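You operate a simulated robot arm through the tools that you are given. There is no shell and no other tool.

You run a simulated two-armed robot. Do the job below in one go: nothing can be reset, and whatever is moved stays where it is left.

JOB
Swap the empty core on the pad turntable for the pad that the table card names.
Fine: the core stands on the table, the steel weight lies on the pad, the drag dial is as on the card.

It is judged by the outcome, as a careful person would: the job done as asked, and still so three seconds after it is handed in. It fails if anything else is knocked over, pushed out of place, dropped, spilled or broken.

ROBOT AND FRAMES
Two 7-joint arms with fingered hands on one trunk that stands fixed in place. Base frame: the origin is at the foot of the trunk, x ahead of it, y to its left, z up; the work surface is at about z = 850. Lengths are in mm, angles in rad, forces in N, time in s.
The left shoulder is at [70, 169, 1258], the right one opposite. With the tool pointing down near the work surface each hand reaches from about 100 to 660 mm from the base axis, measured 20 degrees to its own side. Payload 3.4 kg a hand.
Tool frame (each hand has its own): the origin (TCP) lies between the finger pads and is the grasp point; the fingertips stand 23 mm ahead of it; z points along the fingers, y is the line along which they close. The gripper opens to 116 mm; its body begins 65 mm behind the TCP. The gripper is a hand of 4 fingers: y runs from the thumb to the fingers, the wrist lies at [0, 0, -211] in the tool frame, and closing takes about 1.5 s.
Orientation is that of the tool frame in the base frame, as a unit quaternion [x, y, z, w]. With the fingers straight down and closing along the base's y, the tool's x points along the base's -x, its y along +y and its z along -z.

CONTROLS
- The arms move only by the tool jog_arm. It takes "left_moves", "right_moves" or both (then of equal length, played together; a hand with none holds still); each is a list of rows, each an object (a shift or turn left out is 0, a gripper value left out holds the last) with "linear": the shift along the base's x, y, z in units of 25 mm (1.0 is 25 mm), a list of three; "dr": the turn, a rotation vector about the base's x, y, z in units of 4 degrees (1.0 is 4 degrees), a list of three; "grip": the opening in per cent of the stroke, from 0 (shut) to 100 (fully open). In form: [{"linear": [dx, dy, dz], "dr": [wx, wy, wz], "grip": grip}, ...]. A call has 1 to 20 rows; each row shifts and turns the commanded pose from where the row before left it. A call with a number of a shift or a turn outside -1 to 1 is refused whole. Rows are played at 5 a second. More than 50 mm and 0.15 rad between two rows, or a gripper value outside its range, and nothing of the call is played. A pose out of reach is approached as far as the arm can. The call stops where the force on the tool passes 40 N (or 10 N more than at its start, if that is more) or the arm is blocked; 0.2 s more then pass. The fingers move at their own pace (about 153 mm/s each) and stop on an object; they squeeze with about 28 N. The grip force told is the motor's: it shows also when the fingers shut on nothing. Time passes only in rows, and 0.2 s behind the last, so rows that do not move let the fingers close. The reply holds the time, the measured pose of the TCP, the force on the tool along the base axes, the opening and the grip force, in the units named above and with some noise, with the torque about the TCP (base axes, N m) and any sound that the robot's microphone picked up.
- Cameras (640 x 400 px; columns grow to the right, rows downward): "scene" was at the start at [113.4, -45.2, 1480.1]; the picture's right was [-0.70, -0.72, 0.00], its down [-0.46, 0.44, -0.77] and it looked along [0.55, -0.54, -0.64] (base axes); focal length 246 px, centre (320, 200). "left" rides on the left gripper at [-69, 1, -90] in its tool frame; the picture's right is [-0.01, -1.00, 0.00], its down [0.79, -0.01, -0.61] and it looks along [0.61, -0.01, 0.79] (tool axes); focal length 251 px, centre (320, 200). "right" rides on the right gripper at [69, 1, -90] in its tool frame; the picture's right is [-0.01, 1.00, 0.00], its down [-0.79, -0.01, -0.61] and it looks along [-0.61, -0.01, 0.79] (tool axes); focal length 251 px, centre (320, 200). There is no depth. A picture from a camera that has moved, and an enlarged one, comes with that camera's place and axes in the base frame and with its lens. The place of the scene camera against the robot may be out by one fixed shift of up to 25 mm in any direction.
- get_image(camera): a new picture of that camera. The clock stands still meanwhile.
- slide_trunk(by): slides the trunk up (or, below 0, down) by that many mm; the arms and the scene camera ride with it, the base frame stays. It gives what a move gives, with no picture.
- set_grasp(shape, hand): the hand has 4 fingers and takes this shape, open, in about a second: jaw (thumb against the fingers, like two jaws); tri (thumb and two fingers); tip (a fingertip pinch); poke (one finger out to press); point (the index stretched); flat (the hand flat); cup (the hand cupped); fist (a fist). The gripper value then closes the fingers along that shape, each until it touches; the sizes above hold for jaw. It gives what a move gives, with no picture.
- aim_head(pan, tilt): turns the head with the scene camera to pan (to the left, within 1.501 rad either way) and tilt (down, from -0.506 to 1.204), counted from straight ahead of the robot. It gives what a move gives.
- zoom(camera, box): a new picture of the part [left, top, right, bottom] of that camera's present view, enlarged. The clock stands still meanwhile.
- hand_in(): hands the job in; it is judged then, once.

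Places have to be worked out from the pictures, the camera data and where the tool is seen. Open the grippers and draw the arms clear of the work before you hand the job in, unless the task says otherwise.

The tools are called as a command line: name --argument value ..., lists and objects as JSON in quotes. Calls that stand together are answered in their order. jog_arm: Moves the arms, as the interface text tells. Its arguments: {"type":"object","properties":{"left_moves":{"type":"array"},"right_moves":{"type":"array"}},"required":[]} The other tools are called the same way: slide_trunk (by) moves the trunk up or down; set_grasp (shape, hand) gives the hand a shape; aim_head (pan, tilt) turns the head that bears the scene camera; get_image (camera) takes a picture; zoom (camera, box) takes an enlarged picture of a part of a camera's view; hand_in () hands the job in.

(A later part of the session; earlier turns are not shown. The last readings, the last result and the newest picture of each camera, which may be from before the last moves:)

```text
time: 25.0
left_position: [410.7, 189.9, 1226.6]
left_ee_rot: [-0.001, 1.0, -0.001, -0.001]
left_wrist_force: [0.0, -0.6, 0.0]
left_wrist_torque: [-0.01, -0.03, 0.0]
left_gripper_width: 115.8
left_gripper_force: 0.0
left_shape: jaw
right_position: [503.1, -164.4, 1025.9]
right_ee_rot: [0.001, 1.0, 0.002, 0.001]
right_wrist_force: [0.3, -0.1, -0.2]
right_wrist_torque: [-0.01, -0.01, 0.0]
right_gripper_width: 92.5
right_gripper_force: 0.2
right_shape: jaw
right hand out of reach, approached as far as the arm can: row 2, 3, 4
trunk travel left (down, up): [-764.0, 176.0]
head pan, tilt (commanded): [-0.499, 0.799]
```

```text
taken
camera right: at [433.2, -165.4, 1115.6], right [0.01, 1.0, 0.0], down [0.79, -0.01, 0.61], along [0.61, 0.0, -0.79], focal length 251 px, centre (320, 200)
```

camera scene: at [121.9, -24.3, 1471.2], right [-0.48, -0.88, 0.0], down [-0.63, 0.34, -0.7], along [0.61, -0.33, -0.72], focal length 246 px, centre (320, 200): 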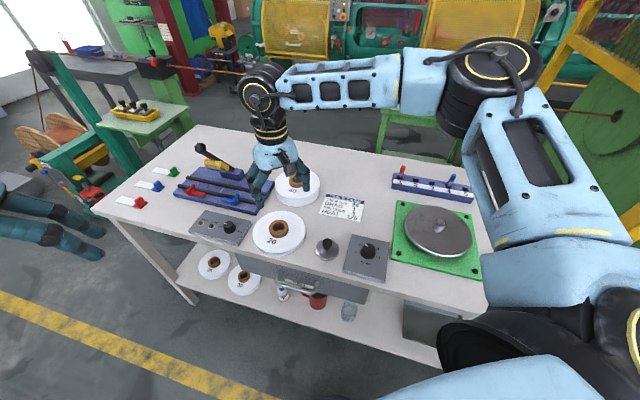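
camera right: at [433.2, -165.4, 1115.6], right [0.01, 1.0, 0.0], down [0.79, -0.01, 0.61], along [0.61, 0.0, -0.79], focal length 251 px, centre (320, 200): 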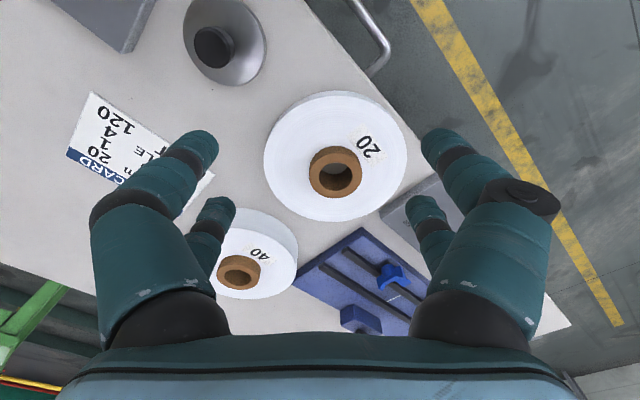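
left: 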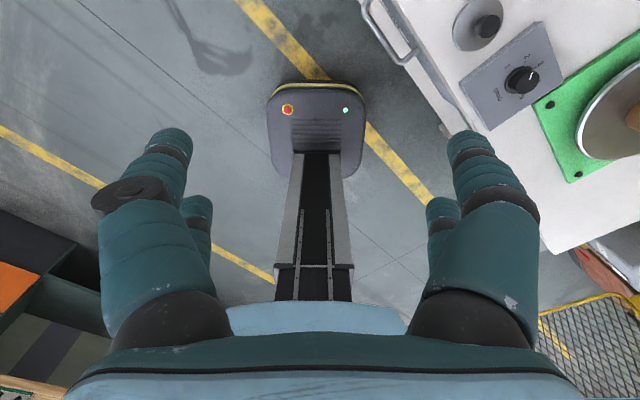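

Going down reduces reach here, so the limit is the hand's yaw relative to the forearm. I turn the hand clockwise (about -z) in place, so the forearm can stretch forward, and check.

jog_arm --right_moves '[{"linear": [-0.4, -0.4, 0], "dr": [0, 0, -1]}, {"linear": [-0.4, -0.4, 0], "dr": [0, 0, -1]}, {"dr": [0, 0, -1]}, {"dr": [0, 0, -1]}, {"dr": [0, 0, -1]}, {"dr": [0, 0, -1]}, {"dr": [0, 0, -1]}, {"dr": [0, 0, -1]}]'

get_image --camera "scene"

get_image --camera "right"

```text
time: 26.8
left_position: [409.7, 190.6, 1227.9]
left_ee_rot: [-0.001, 1.0, -0.001, -0.001]
left_wrist_force: [0.2, 0.6, 1.5]
left_wrist_torque: [0.01, -0.03, 0.01]
left_gripper_width: 115.8
left_gripper_force: 0.0
left_shape: jaw
right_position: [484.0, -185.0, 1026.4]
right_ee_rot: [0.276, 0.961, 0.0, 0.0]
right_wrist_force: [1.0, 0.7, 0.3]
right_wrist_torque: [0.02, -0.04, -0.01]
right_gripper_width: 92.7
right_gripper_force: 0.1
right_shape: jaw
trunk travel left (down, up): [-764.0, 176.0]
head pan, tilt (commanded): [-0.499, 0.799]
```

```text
taken
camera scene: at [122.9, -24.3, 1471.1], right [-0.48, -0.88, 0.0], down [-0.63, 0.34, -0.7], along [0.61, -0.33, -0.72], focal length 246 px, centre (320, 200)
```

scene: 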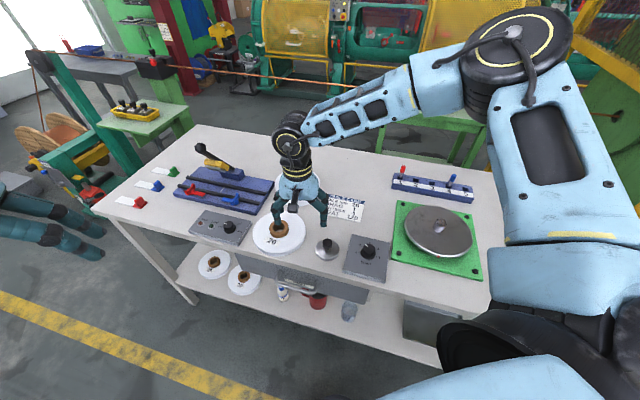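

```text
taken
camera right: at [424.5, -149.2, 1116.0], right [0.54, 0.84, 0.0], down [0.67, -0.43, 0.61], along [0.51, -0.33, -0.79], focal length 251 px, centre (320, 200)
```

right: 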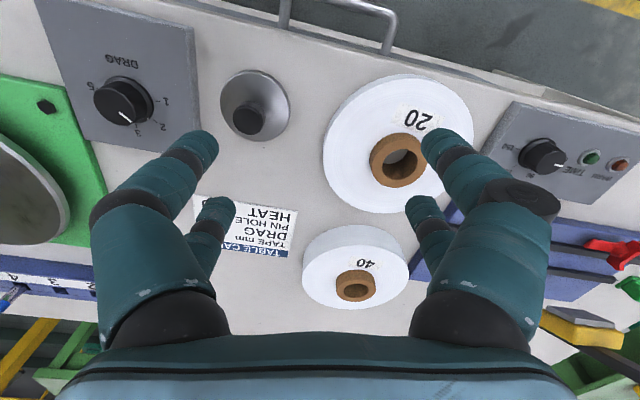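

The commanded pose restarts from the reached one, and -32° yaw works. I zoom in on pad 20 for a fix.

zoom --camera "right" --box '[318, 90, 478, 190]'

zoom --camera "right" --box '[200, 60, 328, 140]'

```text
4.00 times, centred on (398, 140) of right
camera zoom: at [424.5, -149.2, 1116.0], right [0.54, 0.84, 0.0], down [0.67, -0.43, 0.61], along [0.51, -0.33, -0.79], focal length 1006 px, centre (8, 440)
```

zoom: 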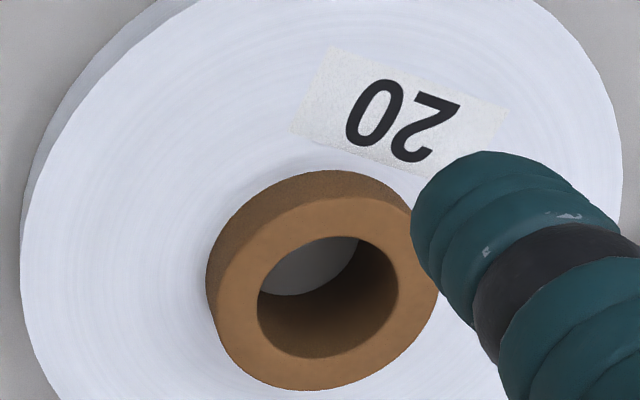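

```text
5.00 times, centred on (264, 100) of right
camera zoom: at [424.5, -149.2, 1116.0], right [0.54, 0.84, 0.0], down [0.67, -0.43, 0.61], along [0.51, -0.33, -0.79], focal length 1257 px, centre (600, 700)
```

zoom: 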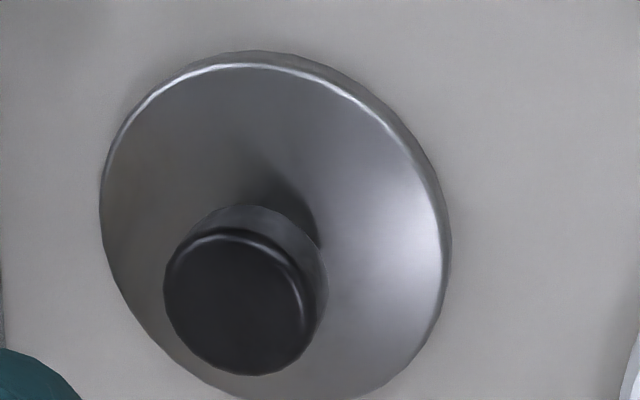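

Pad-20's core is at about (572, -149). I move over it while turning the hand to about -60° yaw.

jog_arm --right_moves '[{"linear": [0.5, 0.2, 0], "dr": [0, 0, -1]}, {"linear": [0.5, 0.2, 0], "dr": [0, 0, -1]}, {"linear": [0.5, 0.2, 0], "dr": [0, 0, -1]}, {"linear": [0.5, 0.2, 0], "dr": [0, 0, -1]}, {"linear": [0.5, 0.2, 0], "dr": [0, 0, -1]}, {"linear": [0.5, 0.2, 0], "dr": [0, 0, -1]}, {"linear": [0.5, 0.2, 0], "dr": [0, 0, -1]}, {}]'

get_image --camera "scene"

get_image --camera "right"

```text
time: 28.6
left_position: [409.1, 189.9, 1228.1]
left_ee_rot: [0.0, 1.0, -0.001, -0.001]
left_wrist_force: [-0.4, 0.4, -0.6]
left_wrist_torque: [-0.03, 0.06, -0.01]
left_gripper_width: 115.8
left_gripper_force: 0.1
left_shape: jaw
right_position: [586.6, -274.5, 1086.0]
right_ee_rot: [0.499, 0.867, 0.002, -0.001]
right_wrist_force: [0.2, -0.6, 1.0]
right_wrist_torque: [-0.01, -0.03, 0.01]
right_gripper_width: 92.9
right_gripper_force: 0.1
right_shape: jaw
right hand out of reach, approached as far as the arm can: row 2, 3, 4, 5, 6, 7
trunk travel left (down, up): [-764.0, 176.0]
head pan, tilt (commanded): [-0.499, 0.799]
```

```text
taken
camera scene: at [122.9, -24.1, 1471.1], right [-0.48, -0.88, 0.0], down [-0.63, 0.34, -0.7], along [0.61, -0.33, -0.72], focal length 246 px, centre (320, 200)
```

scene: 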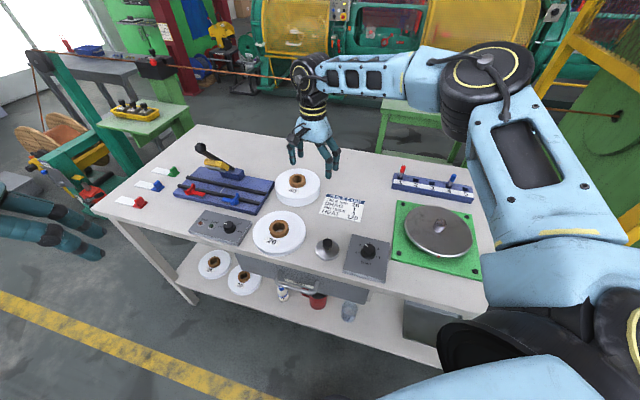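

```text
taken
camera right: at [550.0, -215.2, 1174.0], right [0.87, 0.5, 0.0], down [0.39, -0.69, 0.6], along [0.3, -0.52, -0.8], focal length 251 px, centre (320, 200)
```

right: 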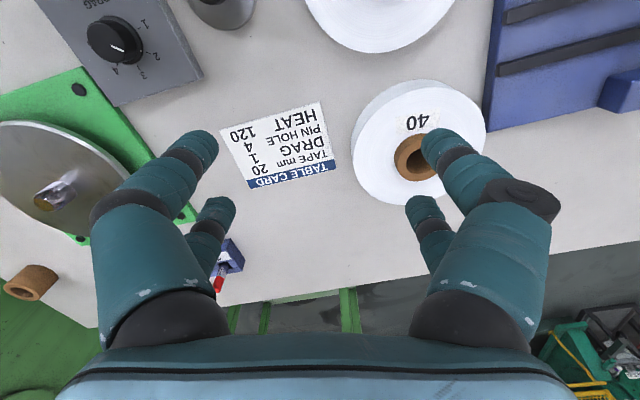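

The solver drifted to (586, -274, 1086), well above everything, when it met a limit. I test from here how far the hand can go toward +y at this safe height with this yaw.

jog_arm --right_moves '[{"linear": [0, 0.8, 0]}, {"linear": [0, 0.8, 0]}, {}]'

get_image --camera "scene"

```text
time: 29.4
left_position: [409.1, 190.0, 1227.8]
left_ee_rot: [0.0, 1.0, 0.0, -0.001]
left_wrist_force: [0.3, 0.0, 0.3]
left_wrist_torque: [-0.01, 0.04, -0.02]
left_gripper_width: 116.0
left_gripper_force: 0.1
left_shape: jaw
right_position: [586.4, -273.5, 1084.1]
right_ee_rot: [0.498, 0.867, 0.002, 0.0]
right_wrist_force: [0.7, 0.1, -0.8]
right_wrist_torque: [-0.01, -0.03, 0.0]
right_gripper_width: 92.6
right_gripper_force: 0.0
right_shape: jaw
right hand out of reach, approached as far as the arm can: row 1, 2
trunk travel left (down, up): [-764.0, 176.0]
head pan, tilt (commanded): [-0.499, 0.799]
```

```text
taken
camera scene: at [123.0, -24.3, 1471.1], right [-0.48, -0.88, 0.0], down [-0.63, 0.34, -0.7], along [0.61, -0.33, -0.72], focal length 246 px, centre (320, 200)
```

scene: 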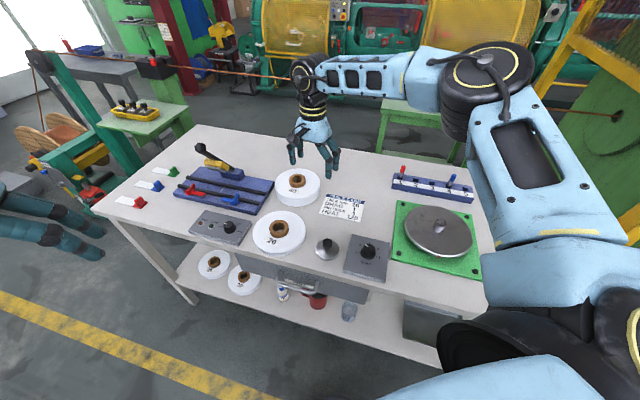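

At this yaw it can't go toward +y while the elbow is that high. I lower the hand over the card area to bring the elbow down, and test again.

jog_arm --right_moves '[{"linear": [-0.5, -0.3, -0.6], "dr": [0, 0, 0.5]}, {"linear": [-0.5, -0.3, -0.6], "dr": [0, 0, 0.5]}, {"linear": [-0.2, 0, -0.6], "dr": [0, 0, 0.5]}, {"linear": [0, 0, -0.6], "dr": [0, 0, 0.5]}, {"linear": [0, 0, -0.6], "dr": [0, 0, 0.5]}, {"linear": [0, 0, -0.6], "dr": [0, 0, 0.5]}]'

get_image --camera "scene"

```text
time: 30.8
left_position: [409.9, 189.7, 1226.6]
left_ee_rot: [-0.001, 1.0, 0.0, 0.0]
left_wrist_force: [0.3, -0.7, -0.2]
left_wrist_torque: [0.01, -0.03, -0.01]
left_gripper_width: 116.0
left_gripper_force: 0.1
left_shape: jaw
right_position: [556.1, -288.8, 993.7]
right_ee_rot: [0.407, 0.913, 0.0, 0.001]
right_wrist_force: [-0.1, -0.3, -0.2]
right_wrist_torque: [-0.01, 0.03, -0.01]
right_gripper_width: 92.7
right_gripper_force: 0.1
right_shape: jaw
trunk travel left (down, up): [-764.0, 176.0]
head pan, tilt (commanded): [-0.499, 0.799]
```

```text
taken
camera scene: at [123.4, -24.3, 1471.1], right [-0.48, -0.88, 0.0], down [-0.63, 0.34, -0.7], along [0.61, -0.33, -0.72], focal length 246 px, centre (320, 200)
```

scene: 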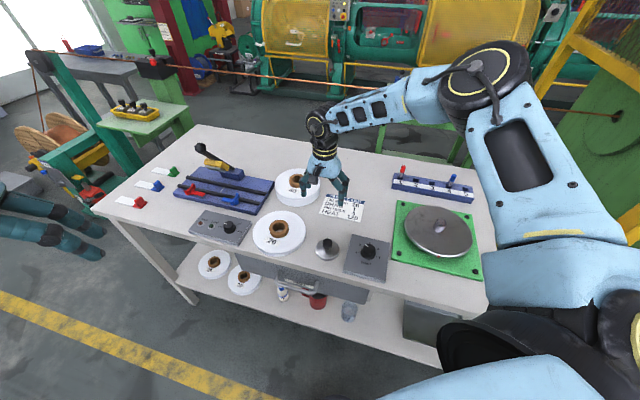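

Here z 994 is reached without trouble. I test small +y steps with a slight yaw-back, still well above the pads.

jog_arm --right_moves '[{"linear": [0, 0.5, 0]}, {"linear": [0, 0.5, 0]}, {"linear": [0, 0.5, 0]}, {}]'

```text
time: 31.8
left_position: [409.7, 189.3, 1229.0]
left_ee_rot: [-0.001, 1.0, 0.0, -0.001]
left_wrist_force: [0.6, 0.4, 0.0]
left_wrist_torque: [-0.04, -0.02, 0.04]
left_gripper_width: 115.9
left_gripper_force: 0.2
left_shape: jaw
right_position: [550.8, -252.9, 997.5]
right_ee_rot: [0.407, 0.913, 0.001, 0.001]
right_wrist_force: [-0.6, -0.8, 0.0]
right_wrist_torque: [0.01, -0.03, 0.03]
right_gripper_width: 92.4
right_gripper_force: 0.0
right_shape: jaw
right hand out of reach, approached as far as the arm can: row 3
trunk travel left (down, up): [-764.0, 176.0]
head pan, tilt (commanded): [-0.499, 0.799]
```

The limit is now near (551, -253). I rotate the yaw back toward and past 0 here to see how the limit shifts with yaw.

jog_arm --right_moves '[{"linear": [-0.2, -0.2, 0], "dr": [0, 0, 1]}, {"dr": [0, 0, 1]}, {"dr": [0, 0, 1]}, {"dr": [0, 0, 1]}, {"dr": [0, 0, 1]}, {"dr": [0, 0, 1]}, {"dr": [0, 0, 1]}, {"dr": [0, 0, 1]}, {"dr": [0, 0, 1]}, {"dr": [0, 0, 1]}, {"dr": [0, 0, 1]}, {"dr": [0, 0, 1]}, {}]'

get_image --camera "scene"

```text
time: 34.6
left_position: [410.2, 189.5, 1227.1]
left_ee_rot: [-0.001, 1.0, 0.0, -0.001]
left_wrist_force: [-0.4, -0.1, 0.2]
left_wrist_torque: [-0.02, -0.03, -0.02]
left_gripper_width: 115.7
left_gripper_force: 0.0
left_shape: jaw
right_position: [545.9, -258.8, 996.8]
right_ee_rot: [-0.001, 1.0, -0.001, 0.0]
right_wrist_force: [0.9, -0.3, 0.3]
right_wrist_torque: [0.0, -0.01, -0.01]
right_gripper_width: 92.7
right_gripper_force: 0.1
right_shape: jaw
trunk travel left (down, up): [-764.0, 176.0]
head pan, tilt (commanded): [-0.499, 0.799]
```

```text
taken
camera scene: at [123.0, -24.3, 1471.1], right [-0.48, -0.88, 0.0], down [-0.63, 0.34, -0.7], along [0.61, -0.33, -0.72], focal length 246 px, centre (320, 200)
```

scene: 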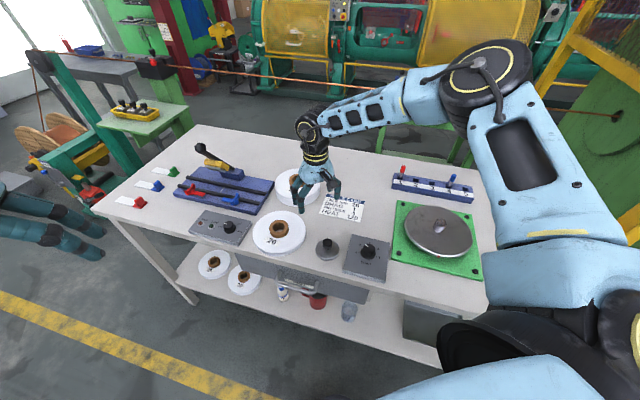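

The limit follows a fixed elbow position (about (310, -358, 1365)), whatever the yaw. Lowering the trunk brings that elbow down to the working height, so I raise the hand first, then lower the trunk.

jog_arm --right_moves '[{"linear": [-0.58, -0.36, 0.78]}, {"linear": [-0.58, -0.36, 0.78]}, {"linear": [-0.58, -0.36, 0.78]}, {"linear": [-0.58, -0.36, 0.78]}, {"linear": [-0.58, -0.36, 0.78]}, {"linear": [-0.58, -0.36, 0.78]}, {"linear": [-0.58, -0.36, 0.78]}, {"linear": [-0.58, -0.36, 0.78]}, {"linear": [-0.58, -0.36, 0.78]}, {"linear": [-0.58, -0.36, 0.78]}, {}]'

slide_trunk --by -130

get_image --camera "scene"

get_image --camera "left"

```text
time: 37.0
left_position: [409.7, 188.9, 1227.9]
left_ee_rot: [-0.001, 1.0, -0.001, -0.001]
left_wrist_force: [0.9, 0.0, -0.3]
left_wrist_torque: [0.04, 0.01, 0.0]
left_gripper_width: 115.9
left_gripper_force: 0.1
left_shape: jaw
right_position: [401.4, -348.3, 1192.0]
right_ee_rot: [0.0, 1.0, 0.0, 0.0]
right_wrist_force: [0.3, 0.4, 0.3]
right_wrist_torque: [0.01, -0.01, -0.01]
right_gripper_width: 92.7
right_gripper_force: 0.2
right_shape: jaw
trunk travel left (down, up): [-764.0, 176.0]
head pan, tilt (commanded): [-0.499, 0.799]
```

```text
time: 38.6
left_position: [409.7, 189.0, 1097.4]
left_ee_rot: [0.0, 1.0, 0.0, -0.001]
left_wrist_force: [-1.3, -0.4, 0.3]
left_wrist_torque: [-0.02, 0.01, 0.02]
left_gripper_width: 115.9
left_gripper_force: 0.0
left_shape: jaw
right_position: [398.8, -348.3, 1061.5]
right_ee_rot: [0.0, 1.0, 0.0, 0.0]
right_wrist_force: [-0.5, 0.7, -0.7]
right_wrist_torque: [0.03, 0.01, 0.02]
right_gripper_width: 92.7
right_gripper_force: 0.0
right_shape: jaw
trunk travel left (down, up): [-634.0, 306.0]
head pan, tilt (commanded): [-0.499, 0.799]
```

```text
taken
camera scene: at [122.8, -24.3, 1341.2], right [-0.48, -0.88, 0.0], down [-0.63, 0.34, -0.7], along [0.61, -0.33, -0.72], focal length 246 px, centre (320, 200)
```

scene: 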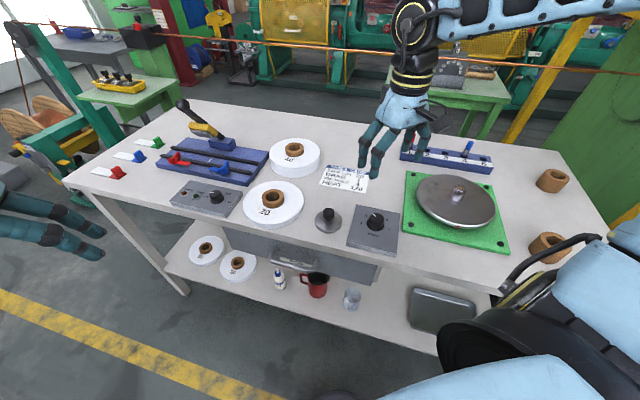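

```text
taken
camera left: at [477.3, 189.8, 1186.3], right [0.01, -1.0, 0.0], down [-0.79, -0.01, 0.61], along [-0.61, -0.01, -0.79], focal length 251 px, centre (320, 200)
```

left: 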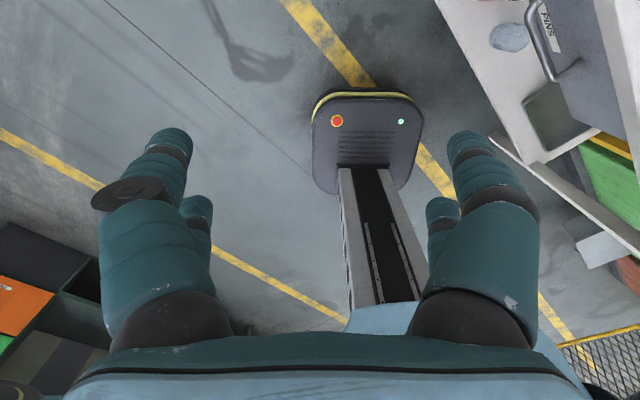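

The trunk is 130 mm lower and the view is clear. I move towards pad 20 again at about z 1015 to see where the limit lies now.

jog_arm --right_moves '[{"linear": [0.56, 0.68, -0.18]}, {"linear": [0.56, 0.68, -0.18]}, {"linear": [0.56, 0.68, -0.18]}, {"linear": [0.56, 0.68, -0.18]}, {"linear": [0.56, 0.68, -0.18]}, {"linear": [0.56, 0.68, -0.18]}, {"linear": [0.56, 0.68, -0.18]}, {"linear": [0.56, 0.68, -0.18]}, {"linear": [0.56, 0.68, -0.18]}, {"linear": [0.56, 0.68, -0.18]}, {}]'

get_image --camera "scene"

```text
time: 41.0
left_position: [409.5, 189.6, 1098.5]
left_ee_rot: [-0.001, 1.0, 0.0, -0.001]
left_wrist_force: [-0.5, -0.6, 0.7]
left_wrist_torque: [0.02, 0.01, 0.02]
left_gripper_width: 116.0
left_gripper_force: 0.0
left_shape: jaw
right_position: [539.7, -178.2, 1016.8]
right_ee_rot: [0.0, 1.0, 0.0, 0.0]
right_wrist_force: [0.2, -0.1, 0.2]
right_wrist_torque: [-0.01, -0.01, -0.05]
right_gripper_width: 92.3
right_gripper_force: 0.1
right_shape: jaw
trunk travel left (down, up): [-634.0, 306.0]
head pan, tilt (commanded): [-0.499, 0.799]
```

```text
taken
camera scene: at [122.1, -24.4, 1341.2], right [-0.48, -0.88, 0.0], down [-0.63, 0.34, -0.7], along [0.61, -0.33, -0.72], focal length 246 px, centre (320, 200)
```

scene: 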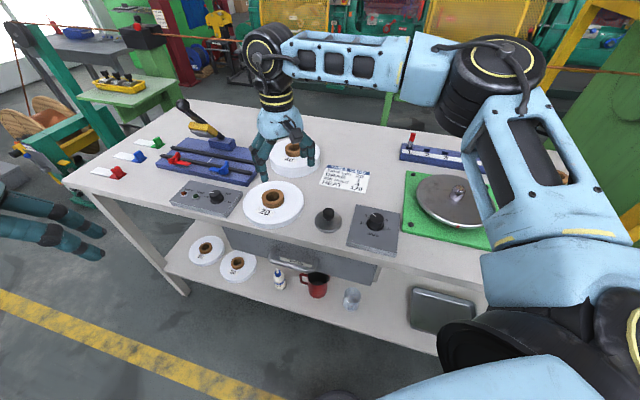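

(540, -178, 1017) was reached without limit. I try the remaining (32, 29) mm.

jog_arm --right_moves '[{"linear": [0.32, 0.29, 0]}, {"linear": [0.32, 0.29, 0]}, {"linear": [0.32, 0.29, 0]}, {"linear": [0.32, 0.29, 0]}, {}]'

get_image --camera "right"

```text
time: 42.2
left_position: [409.5, 190.9, 1097.7]
left_ee_rot: [-0.001, 1.0, 0.0, -0.001]
left_wrist_force: [0.3, 0.3, -0.3]
left_wrist_torque: [0.03, 0.01, -0.01]
left_gripper_width: 116.0
left_gripper_force: 0.1
left_shape: jaw
right_position: [541.0, -178.6, 1017.3]
right_ee_rot: [0.0, 1.0, 0.0, 0.001]
right_wrist_force: [0.6, 0.3, 0.0]
right_wrist_torque: [0.0, 0.02, 0.02]
right_gripper_width: 92.7
right_gripper_force: 0.0
right_shape: jaw
right hand out of reach, approached as far as the arm can: row 1, 2, 3, 4
trunk travel left (down, up): [-634.0, 306.0]
head pan, tilt (commanded): [-0.499, 0.799]
```

```text
taken
camera right: at [469.4, -179.3, 1106.2], right [0.01, 1.0, 0.0], down [0.79, -0.01, 0.61], along [0.61, 0.0, -0.79], focal length 251 px, centre (320, 200)
```

right: 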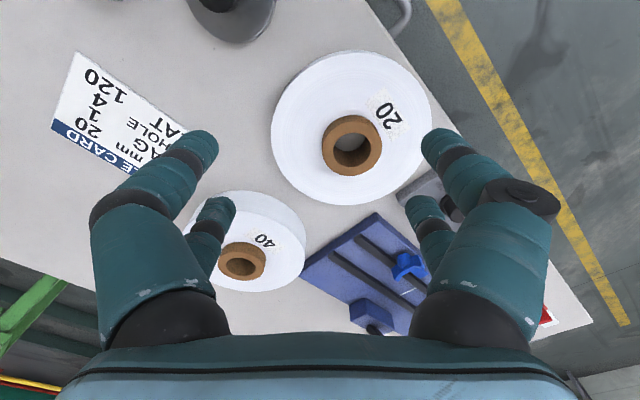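

The limit matches my elbow model exactly, so a lower trunk plus a slight tilt (about 13°) of the hand will reach the pad. First a precise fix of the pad core from this view.

zoom --camera "right" --box '[270, 90, 430, 190]'

zoom --camera "scene" --box '[230, 160, 358, 240]'

```text
4.00 times, centred on (350, 140) of right
camera zoom: at [469.4, -179.3, 1106.2], right [0.01, 1.0, 0.0], down [0.79, -0.01, 0.61], along [0.61, 0.0, -0.79], focal length 1006 px, centre (200, 440)
```

zoom: 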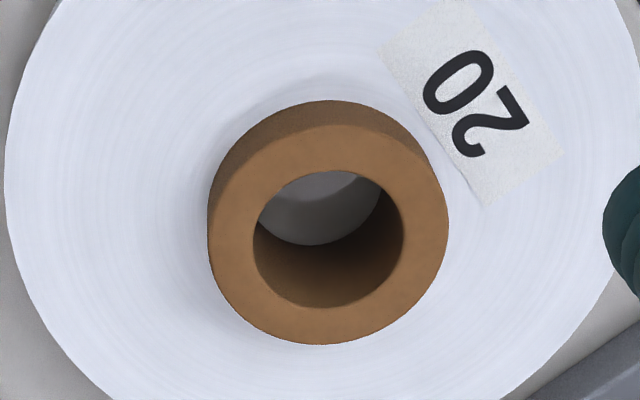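

```text
5.00 times, centred on (294, 200) of scene
camera zoom: at [123.0, -24.3, 1341.1], right [-0.48, -0.88, 0.0], down [-0.63, 0.34, -0.7], along [0.61, -0.33, -0.72], focal length 1232 px, centre (450, 200)
```

zoom: 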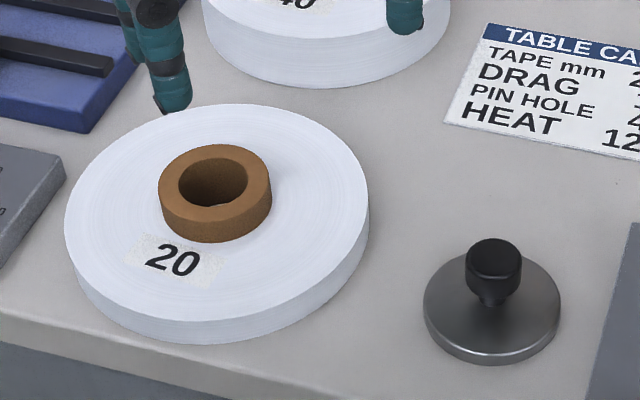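

The pad core is at about (574, -149), top z≈885–892. I pull the hand back and up, then lower the trunk another 130 mm.

jog_arm --right_moves '[{"linear": [-0.4, -0.35, 0.82]}, {"linear": [-0.4, -0.35, 0.82]}, {"linear": [-0.4, -0.35, 0.82]}, {"linear": [-0.4, -0.35, 0.82]}, {"linear": [-0.4, -0.35, 0.82]}, {"linear": [-0.4, -0.35, 0.82]}, {}]'

slide_trunk --by -130

get_image --camera "scene"

```text
time: 43.8
left_position: [409.7, 190.2, 1095.9]
left_ee_rot: [-0.001, 1.0, 0.0, -0.001]
left_wrist_force: [-0.5, 0.0, 0.7]
left_wrist_torque: [-0.02, -0.01, 0.01]
left_gripper_width: 115.9
left_gripper_force: 0.1
left_shape: jaw
right_position: [479.6, -231.6, 1140.9]
right_ee_rot: [-0.001, 1.0, 0.0, 0.0]
right_wrist_force: [0.6, -0.3, -0.5]
right_wrist_torque: [0.0, -0.01, -0.03]
right_gripper_width: 92.6
right_gripper_force: 0.1
right_shape: jaw
trunk travel left (down, up): [-634.0, 306.0]
head pan, tilt (commanded): [-0.499, 0.799]
```

```text
time: 45.4
left_position: [409.5, 189.7, 967.8]
left_ee_rot: [0.0, 1.0, 0.0, -0.001]
left_wrist_force: [-0.4, 0.6, 0.1]
left_wrist_torque: [0.02, -0.03, -0.01]
left_gripper_width: 115.9
left_gripper_force: 0.1
left_shape: jaw
right_position: [480.3, -233.2, 1010.9]
right_ee_rot: [0.001, 1.0, 0.0, 0.0]
right_wrist_force: [0.0, -0.4, 0.0]
right_wrist_torque: [0.0, 0.01, 0.01]
right_gripper_width: 92.5
right_gripper_force: 0.1
right_shape: jaw
trunk travel left (down, up): [-504.0, 436.0]
head pan, tilt (commanded): [-0.499, 0.799]
```

```text
taken
camera scene: at [122.8, -24.3, 1211.1], right [-0.48, -0.88, 0.0], down [-0.63, 0.34, -0.7], along [0.61, -0.33, -0.72], focal length 246 px, centre (320, 200)
```

scene: 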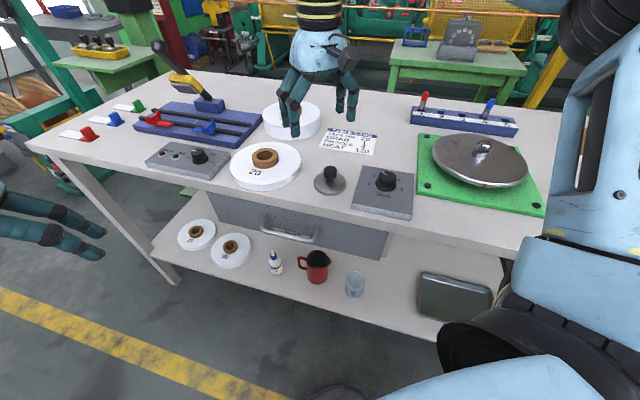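

Now I yaw the hand +38.5° and tilt it 13° so the wrist leans back toward the elbow, staying at z≈1010.

jog_arm --right_moves '[{"dr": [0, 0, 0.9625]}, {"dr": [0, 0, 0.9625]}, {"dr": [0, 0, 0.9625]}, {"dr": [0, 0, 0.9625]}, {"dr": [0, 0, 0.9625]}, {"dr": [0, 0, 0.9625]}, {"dr": [0, 0, 0.9625]}, {"dr": [0, 0, 0.9625]}, {"dr": [0, 0, 0.9625]}, {"dr": [0, 0, 0.9625]}, {"dr": [0.505, -0.635, 0]}, {"dr": [0.505, -0.635, 0]}, {"dr": [0.505, -0.635, 0]}, {"dr": [0.505, -0.635, 0]}, {}]'

get_image --camera "scene"

get_image --camera "right"

```text
time: 48.6
left_position: [409.4, 189.4, 968.1]
left_ee_rot: [-0.002, 1.0, -0.001, -0.001]
left_wrist_force: [0.1, -0.8, -0.5]
left_wrist_torque: [0.04, 0.02, 0.02]
left_gripper_width: 116.0
left_gripper_force: 0.1
left_shape: jaw
right_position: [479.6, -233.0, 1010.9]
right_ee_rot: [-0.327, 0.938, 0.037, 0.107]
right_wrist_force: [0.0, -0.7, -0.2]
right_wrist_torque: [-0.02, 0.0, 0.0]
right_gripper_width: 92.6
right_gripper_force: 0.1
right_shape: jaw
trunk travel left (down, up): [-504.0, 436.0]
head pan, tilt (commanded): [-0.499, 0.799]
```

```text
taken
camera scene: at [123.2, -24.1, 1211.1], right [-0.48, -0.88, 0.0], down [-0.63, 0.34, -0.7], along [0.61, -0.33, -0.72], focal length 246 px, centre (320, 200)
```

scene: 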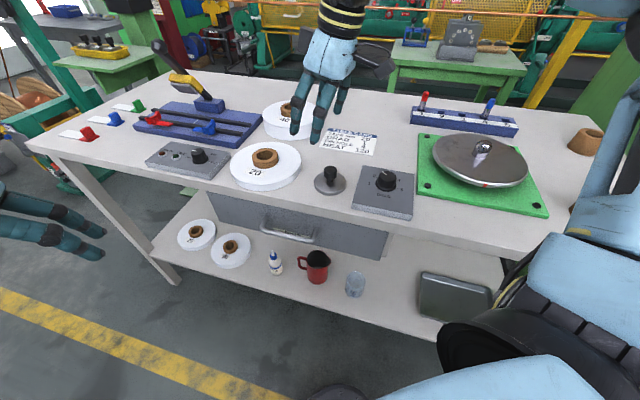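

```text
taken
camera right: at [410.0, -287.0, 1082.7], right [-0.62, 0.79, 0.0], down [0.5, 0.39, 0.77], along [0.61, 0.48, -0.64], focal length 251 px, centre (320, 200)
```

right: 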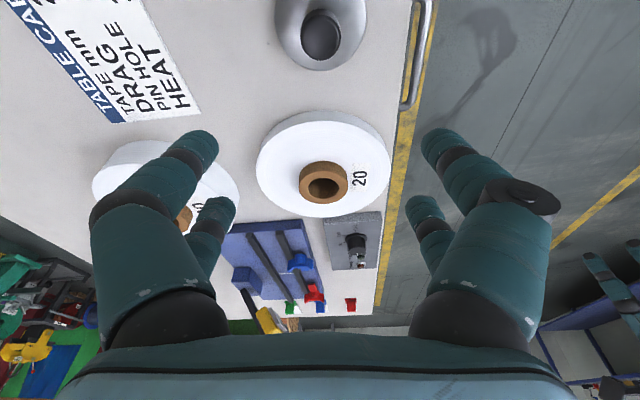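

The orientation works (tool z ≈ (0.18, 0.14, -0.97)). I move over the pad core at z≈960.

jog_arm --right_moves '[{"linear": [0.6, 0.54, -0.34]}, {"linear": [0.6, 0.54, -0.34]}, {"linear": [0.6, 0.54, -0.34]}, {"linear": [0.6, 0.54, -0.34]}, {"linear": [0.6, 0.54, -0.34]}, {"linear": [0.6, 0.54, -0.34]}, {}]'

get_image --camera "right"

get_image --camera "scene"

```text
time: 50.2
left_position: [409.2, 190.7, 968.5]
left_ee_rot: [-0.001, 1.0, -0.001, -0.001]
left_wrist_force: [0.3, 0.1, -0.3]
left_wrist_torque: [0.0, 0.02, 0.0]
left_gripper_width: 115.9
left_gripper_force: 0.0
left_shape: jaw
right_position: [567.8, -153.2, 959.5]
right_ee_rot: [-0.328, 0.938, 0.037, 0.108]
right_wrist_force: [-0.7, -0.1, 0.0]
right_wrist_torque: [-0.03, -0.04, -0.02]
right_gripper_width: 92.8
right_gripper_force: 0.1
right_shape: jaw
trunk travel left (down, up): [-504.0, 436.0]
head pan, tilt (commanded): [-0.499, 0.799]
```

```text
taken
camera right: at [497.0, -207.7, 1031.3], right [-0.61, 0.79, 0.0], down [0.5, 0.39, 0.77], along [0.61, 0.47, -0.64], focal length 251 px, centre (320, 200)
```

right: 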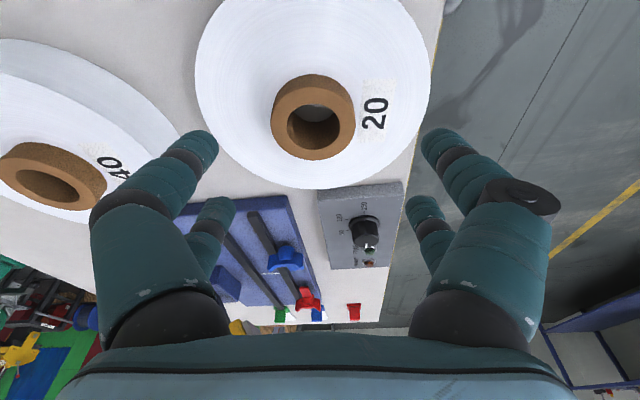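

```text
taken
camera scene: at [122.0, -24.2, 1211.2], right [-0.48, -0.88, 0.0], down [-0.63, 0.34, -0.7], along [0.61, -0.33, -0.72], focal length 246 px, centre (320, 200)
```

scene: 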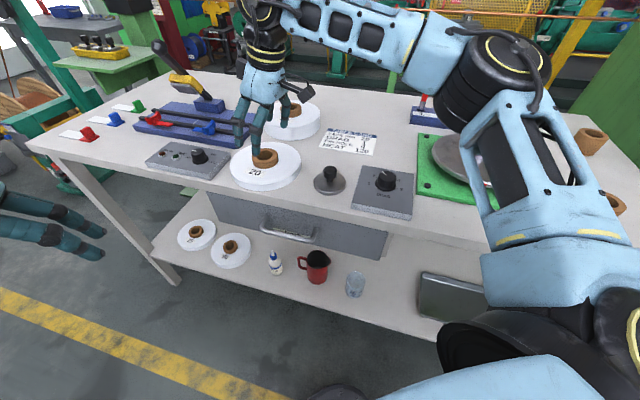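

Reached without limit. I zoom for the exact offset of the core.

zoom --camera "right" --box '[232, 65, 392, 165]'

zoom --camera "scene" --box '[216, 110, 312, 170]'

```text
4.00 times, centred on (312, 115) of right
camera zoom: at [497.0, -207.7, 1031.3], right [-0.61, 0.79, 0.0], down [0.5, 0.39, 0.77], along [0.61, 0.47, -0.64], focal length 1006 px, centre (352, 540)
```

zoom: 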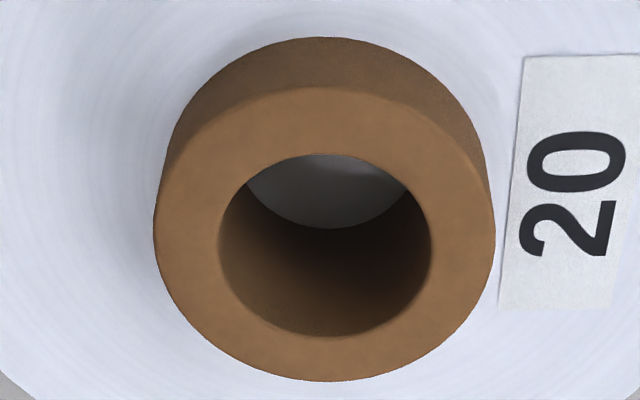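

```text
6.67 times, centred on (264, 140) of scene
camera zoom: at [122.0, -24.2, 1211.2], right [-0.48, -0.88, 0.0], down [-0.63, 0.34, -0.7], along [0.61, -0.33, -0.72], focal length 1643 px, centre (693, 600)
```

zoom: 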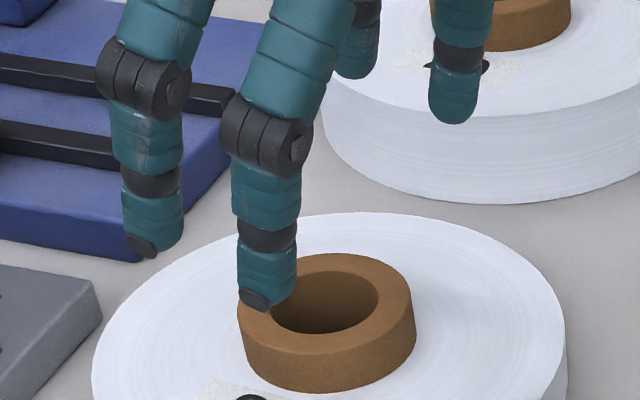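

The core is at about (575.7, -150), top z≈888. I shift +5 mm in x and descend to just above the tape.

jog_arm --right_moves '[{"linear": [0.2, 0.03, -0.4]}, {"linear": [0, 0, -0.6]}, {"linear": [0, 0, -0.6]}, {"linear": [0, 0, -0.4]}, {}]'

get_image --camera "right"

zoom --camera "scene" --box '[216, 110, 312, 170]'

```text
time: 51.4
left_position: [409.0, 188.9, 967.8]
left_ee_rot: [-0.001, 1.0, 0.0, -0.001]
left_wrist_force: [0.6, -0.2, -0.1]
left_wrist_torque: [-0.01, 0.02, -0.01]
left_gripper_width: 115.8
left_gripper_force: 0.0
left_shape: jaw
right_position: [571.0, -152.7, 909.2]
right_ee_rot: [-0.328, 0.938, 0.037, 0.106]
right_wrist_force: [-0.1, 0.9, 0.1]
right_wrist_torque: [0.05, 0.01, -0.01]
right_gripper_width: 92.6
right_gripper_force: 0.1
right_shape: jaw
right hand out of reach, approached as far as the arm can: row 1
trunk travel left (down, up): [-504.0, 436.0]
head pan, tilt (commanded): [-0.499, 0.799]
```

```text
taken
camera right: at [501.0, -207.8, 980.7], right [-0.62, 0.79, 0.0], down [0.5, 0.39, 0.77], along [0.61, 0.48, -0.64], focal length 251 px, centre (320, 200)
```

right: 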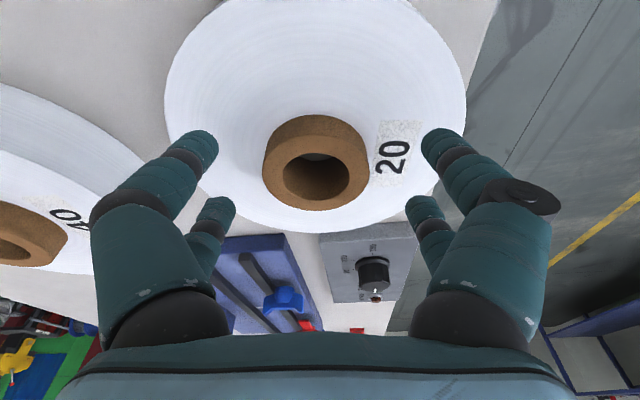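

```text
6.67 times, centred on (264, 140) of scene
camera zoom: at [122.9, -24.3, 1211.1], right [-0.48, -0.88, 0.0], down [-0.63, 0.34, -0.7], along [0.61, -0.33, -0.72], focal length 1643 px, centre (693, 600)
```

zoom: 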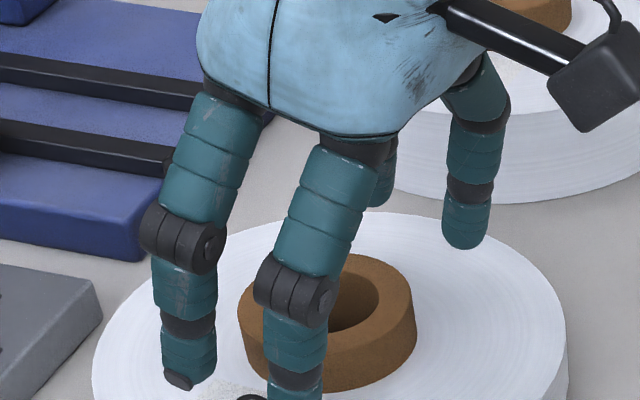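

Well centred. I feel downward in 2 mm steps for the tape surface.

jog_arm --right_moves '[{"linear": [0, 0, -0.08]}, {"linear": [0, 0, -0.08]}, {"linear": [0, 0, -0.08]}, {}]'

jog_arm --right_moves '[{"linear": [0, 0, -0.06]}, {}]'

zoom --camera "scene" --box '[216, 130, 312, 190]'

```text
time: 52.4
left_position: [409.5, 190.2, 966.8]
left_ee_rot: [0.0, 1.0, 0.0, -0.001]
left_wrist_force: [0.1, 0.5, 0.3]
left_wrist_torque: [0.02, -0.02, 0.01]
left_gripper_width: 116.0
left_gripper_force: 0.1
left_shape: jaw
right_position: [570.0, -153.3, 903.4]
right_ee_rot: [-0.327, 0.938, 0.037, 0.107]
right_wrist_force: [-0.5, -0.4, -1.0]
right_wrist_torque: [0.01, -0.01, 0.01]
right_gripper_width: 92.7
right_gripper_force: 0.1
right_shape: jaw
trunk travel left (down, up): [-504.0, 436.0]
head pan, tilt (commanded): [-0.499, 0.799]
```

```text
time: 53.0
left_position: [410.6, 189.1, 967.0]
left_ee_rot: [-0.001, 1.0, 0.0, -0.001]
left_wrist_force: [-0.3, -0.4, 0.4]
left_wrist_torque: [-0.01, 0.0, -0.02]
left_gripper_width: 115.8
left_gripper_force: 0.1
left_shape: jaw
right_position: [568.9, -153.0, 902.5]
right_ee_rot: [-0.328, 0.938, 0.038, 0.107]
right_wrist_force: [0.0, 0.1, 0.1]
right_wrist_torque: [0.0, 0.01, 0.03]
right_gripper_width: 92.6
right_gripper_force: 0.1
right_shape: jaw
trunk travel left (down, up): [-504.0, 436.0]
head pan, tilt (commanded): [-0.499, 0.799]
```

```text
6.67 times, centred on (264, 160) of scene
camera zoom: at [122.9, -24.3, 1211.1], right [-0.48, -0.88, 0.0], down [-0.63, 0.34, -0.7], along [0.61, -0.33, -0.72], focal length 1643 px, centre (693, 467)
```

zoom: 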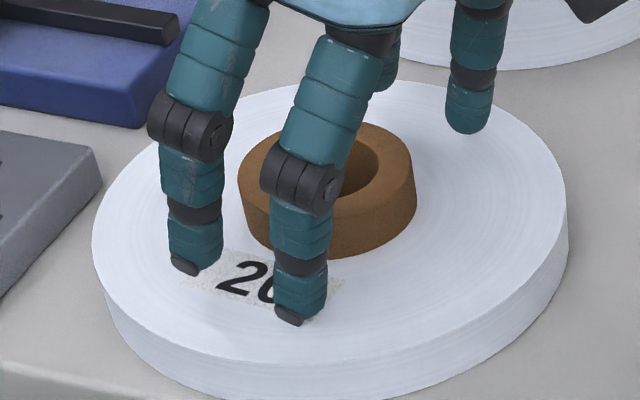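

No contact yet; I lower another 3 mm, feeling for contact.

jog_arm --right_moves '[{"linear": [0, 0, -0.06]}, {"linear": [0, 0, -0.06]}, {}]'

jog_arm --right_moves '[{"linear": [0, 0, -0.04]}, {}]'

```text
time: 53.8
left_position: [409.5, 189.0, 967.6]
left_ee_rot: [-0.001, 1.0, 0.0, -0.001]
left_wrist_force: [0.2, 0.4, -0.6]
left_wrist_torque: [-0.04, 0.0, 0.01]
left_gripper_width: 115.7
left_gripper_force: 0.1
left_shape: jaw
right_position: [570.0, -153.9, 899.0]
right_ee_rot: [-0.328, 0.938, 0.036, 0.107]
right_wrist_force: [-0.2, -0.9, 0.2]
right_wrist_torque: [0.01, 0.01, 0.03]
right_gripper_width: 92.8
right_gripper_force: 0.1
right_shape: jaw
trunk travel left (down, up): [-504.0, 436.0]
head pan, tilt (commanded): [-0.499, 0.799]
```

```text
time: 54.4
left_position: [408.2, 190.1, 967.4]
left_ee_rot: [-0.001, 1.0, 0.0, -0.001]
left_wrist_force: [0.6, 0.3, -0.1]
left_wrist_torque: [-0.02, 0.0, 0.01]
left_gripper_width: 116.0
left_gripper_force: 0.1
left_shape: jaw
right_position: [571.0, -153.7, 897.8]
right_ee_rot: [-0.327, 0.938, 0.037, 0.107]
right_wrist_force: [-0.5, -0.5, 0.1]
right_wrist_torque: [0.02, 0.01, 0.01]
right_gripper_width: 92.4
right_gripper_force: 0.1
right_shape: jaw
trunk travel left (down, up): [-504.0, 436.0]
head pan, tilt (commanded): [-0.499, 0.799]
```

I close the fingers on the core from here (TCP z 898).

jog_arm --right_moves '[{"grip": 60}, {"grip": 45}, {"grip": 35}, {"grip": 0}, {}, {}, {}, {}, {}]'

zoom --camera "scene" --box '[216, 130, 312, 190]'

get_image --camera "right"

```text
time: 56.4
left_position: [409.4, 189.1, 968.5]
left_ee_rot: [-0.001, 1.0, -0.001, -0.001]
left_wrist_force: [-0.5, 0.2, -0.2]
left_wrist_torque: [0.03, 0.01, -0.02]
left_gripper_width: 115.9
left_gripper_force: 0.0
left_shape: jaw
right_position: [570.8, -153.2, 898.7]
right_ee_rot: [-0.328, 0.938, 0.038, 0.107]
right_wrist_force: [4.2, -1.3, 8.1]
right_wrist_torque: [-0.16, -0.2, 0.07]
right_gripper_width: 37.4
right_gripper_force: 27.7
right_shape: jaw
trunk travel left (down, up): [-504.0, 436.0]
head pan, tilt (commanded): [-0.499, 0.799]
```

```text
6.67 times, centred on (264, 160) of scene
camera zoom: at [122.4, -24.0, 1211.2], right [-0.48, -0.88, 0.0], down [-0.63, 0.34, -0.7], along [0.61, -0.33, -0.72], focal length 1643 px, centre (693, 467)
```

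zoom: 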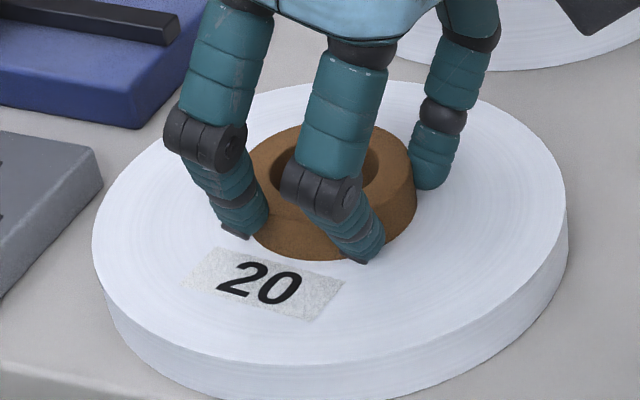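

```text
taken
camera right: at [500.6, -208.0, 969.8], right [-0.62, 0.79, 0.0], down [0.5, 0.39, 0.77], along [0.61, 0.48, -0.64], focal length 251 px, centre (320, 200)
```

right: 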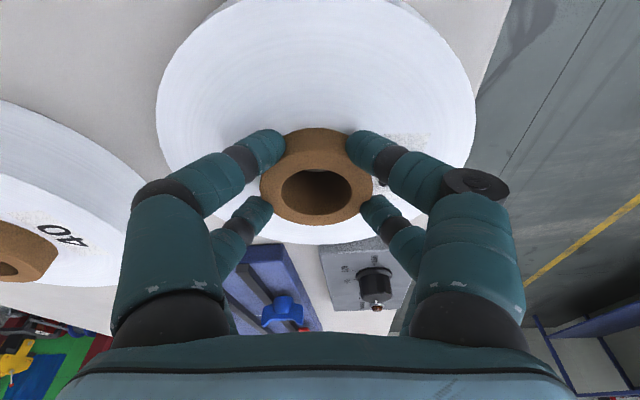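

The core is gripped (37 mm, 28 N). I lift gently and check that the pad comes along level.

jog_arm --right_moves '[{"linear": [0, 0, 0.15]}, {"linear": [0, 0, 0.25]}, {"linear": [0, 0, 0.35]}, {"linear": [0, 0, 0.4]}, {}]'

get_image --camera "scene"

zoom --camera "scene" --box '[200, 110, 328, 190]'

```text
time: 57.6
left_position: [410.1, 189.1, 966.8]
left_ee_rot: [-0.001, 1.0, 0.001, -0.001]
left_wrist_force: [-0.4, -0.4, 0.2]
left_wrist_torque: [0.01, -0.02, -0.02]
left_gripper_width: 115.8
left_gripper_force: 0.0
left_shape: jaw
right_position: [571.2, -154.6, 926.9]
right_ee_rot: [-0.328, 0.938, 0.038, 0.107]
right_wrist_force: [-0.4, -0.5, 0.0]
right_wrist_torque: [0.03, 0.0, -0.03]
right_gripper_width: 19.3
right_gripper_force: 28.0
right_shape: jaw
trunk travel left (down, up): [-504.0, 436.0]
head pan, tilt (commanded): [-0.499, 0.799]
```

```text
taken
camera scene: at [123.0, -24.3, 1211.1], right [-0.48, -0.88, 0.0], down [-0.63, 0.34, -0.7], along [0.61, -0.33, -0.72], focal length 246 px, centre (320, 200)
```

scene: 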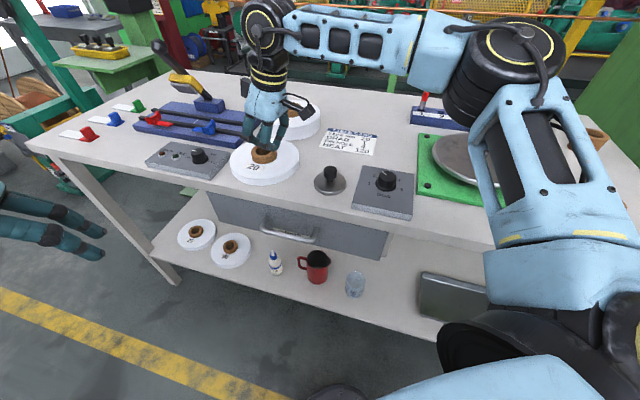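

```text
5.00 times, centred on (264, 150) of scene
camera zoom: at [123.0, -24.3, 1211.1], right [-0.48, -0.88, 0.0], down [-0.63, 0.34, -0.7], along [0.61, -0.33, -0.72], focal length 1232 px, centre (600, 450)
```

zoom: 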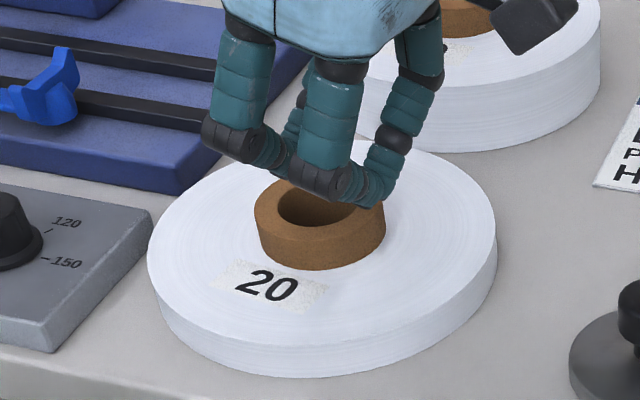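

The fingers slipped off: with the tilt, one finger pair only caught the rim. The pad stayed flat on the table. I raise the hand clear and look at the other hand shapes, starting with the fingertip pinch, which I also need for the knobs.

jog_arm --right_moves '[{"linear": [0, 0, 0.5]}, {"linear": [0, 0, 0.8]}, {"linear": [-0.4, -0.32, 0.8]}, {"linear": [-0.5, -0.4, 0.8]}, {"linear": [-0.5, -0.4, 0.5], "dr": [-0.505, 0.635, 0]}, {"dr": [-0.505, 0.635, 0]}, {"dr": [-0.505, 0.635, 0]}, {"dr": [-0.505, 0.635, 0]}]'

set_grasp --shape "tip" --hand "right"

get_image --camera "right"

get_image --camera "scene"

```text
time: 59.4
left_position: [409.7, 189.9, 968.1]
left_ee_rot: [-0.001, 1.0, -0.001, 0.0]
left_wrist_force: [0.8, 0.1, 0.1]
left_wrist_torque: [0.0, 0.03, -0.01]
left_gripper_width: 116.0
left_gripper_force: 0.1
left_shape: jaw
right_position: [537.0, -205.1, 1011.6]
right_ee_rot: [-0.328, 0.944, 0.009, 0.027]
right_wrist_force: [0.5, 0.5, 0.1]
right_wrist_torque: [0.0, 0.01, 0.03]
right_gripper_width: 19.2
right_gripper_force: 27.4
right_shape: jaw
right hand out of reach, approached as far as the arm can: row 7, 8
trunk travel left (down, up): [-504.0, 436.0]
head pan, tilt (commanded): [-0.499, 0.799]
```

```text
time: 60.3
left_position: [410.3, 190.4, 966.4]
left_ee_rot: [-0.002, 1.0, 0.0, -0.001]
left_wrist_force: [-0.2, 0.7, -0.5]
left_wrist_torque: [0.0, 0.03, -0.03]
left_gripper_width: 115.7
left_gripper_force: 0.1
left_shape: jaw
right_position: [536.8, -204.3, 1010.8]
right_ee_rot: [-0.33, 0.943, 0.009, 0.028]
right_wrist_force: [-0.6, 0.5, -0.1]
right_wrist_torque: [0.01, 0.0, -0.05]
right_gripper_width: 115.6
right_gripper_force: 0.1
right_shape: tip
trunk travel left (down, up): [-504.0, 436.0]
head pan, tilt (commanded): [-0.499, 0.799]
```

```text
taken
camera right: at [477.7, -251.2, 1096.7], right [-0.61, 0.79, 0.0], down [0.6, 0.47, 0.65], along [0.51, 0.4, -0.76], focal length 251 px, centre (320, 200)
```

right: 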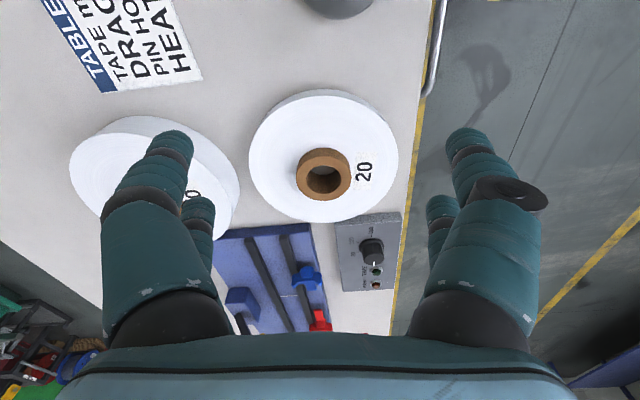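

```text
taken
camera scene: at [122.9, -24.3, 1211.1], right [-0.48, -0.88, 0.0], down [-0.63, 0.34, -0.7], along [0.61, -0.33, -0.72], focal length 246 px, centre (320, 200)
```

scene: 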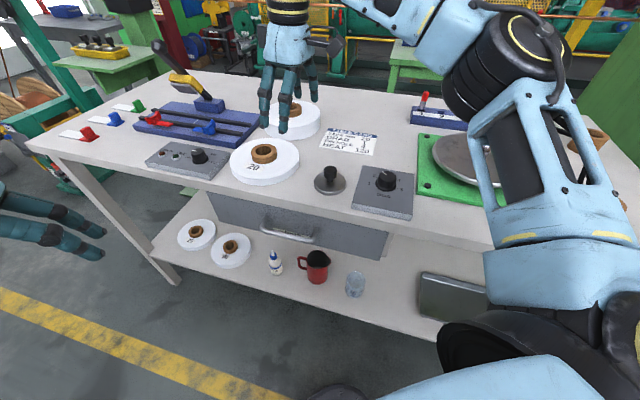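

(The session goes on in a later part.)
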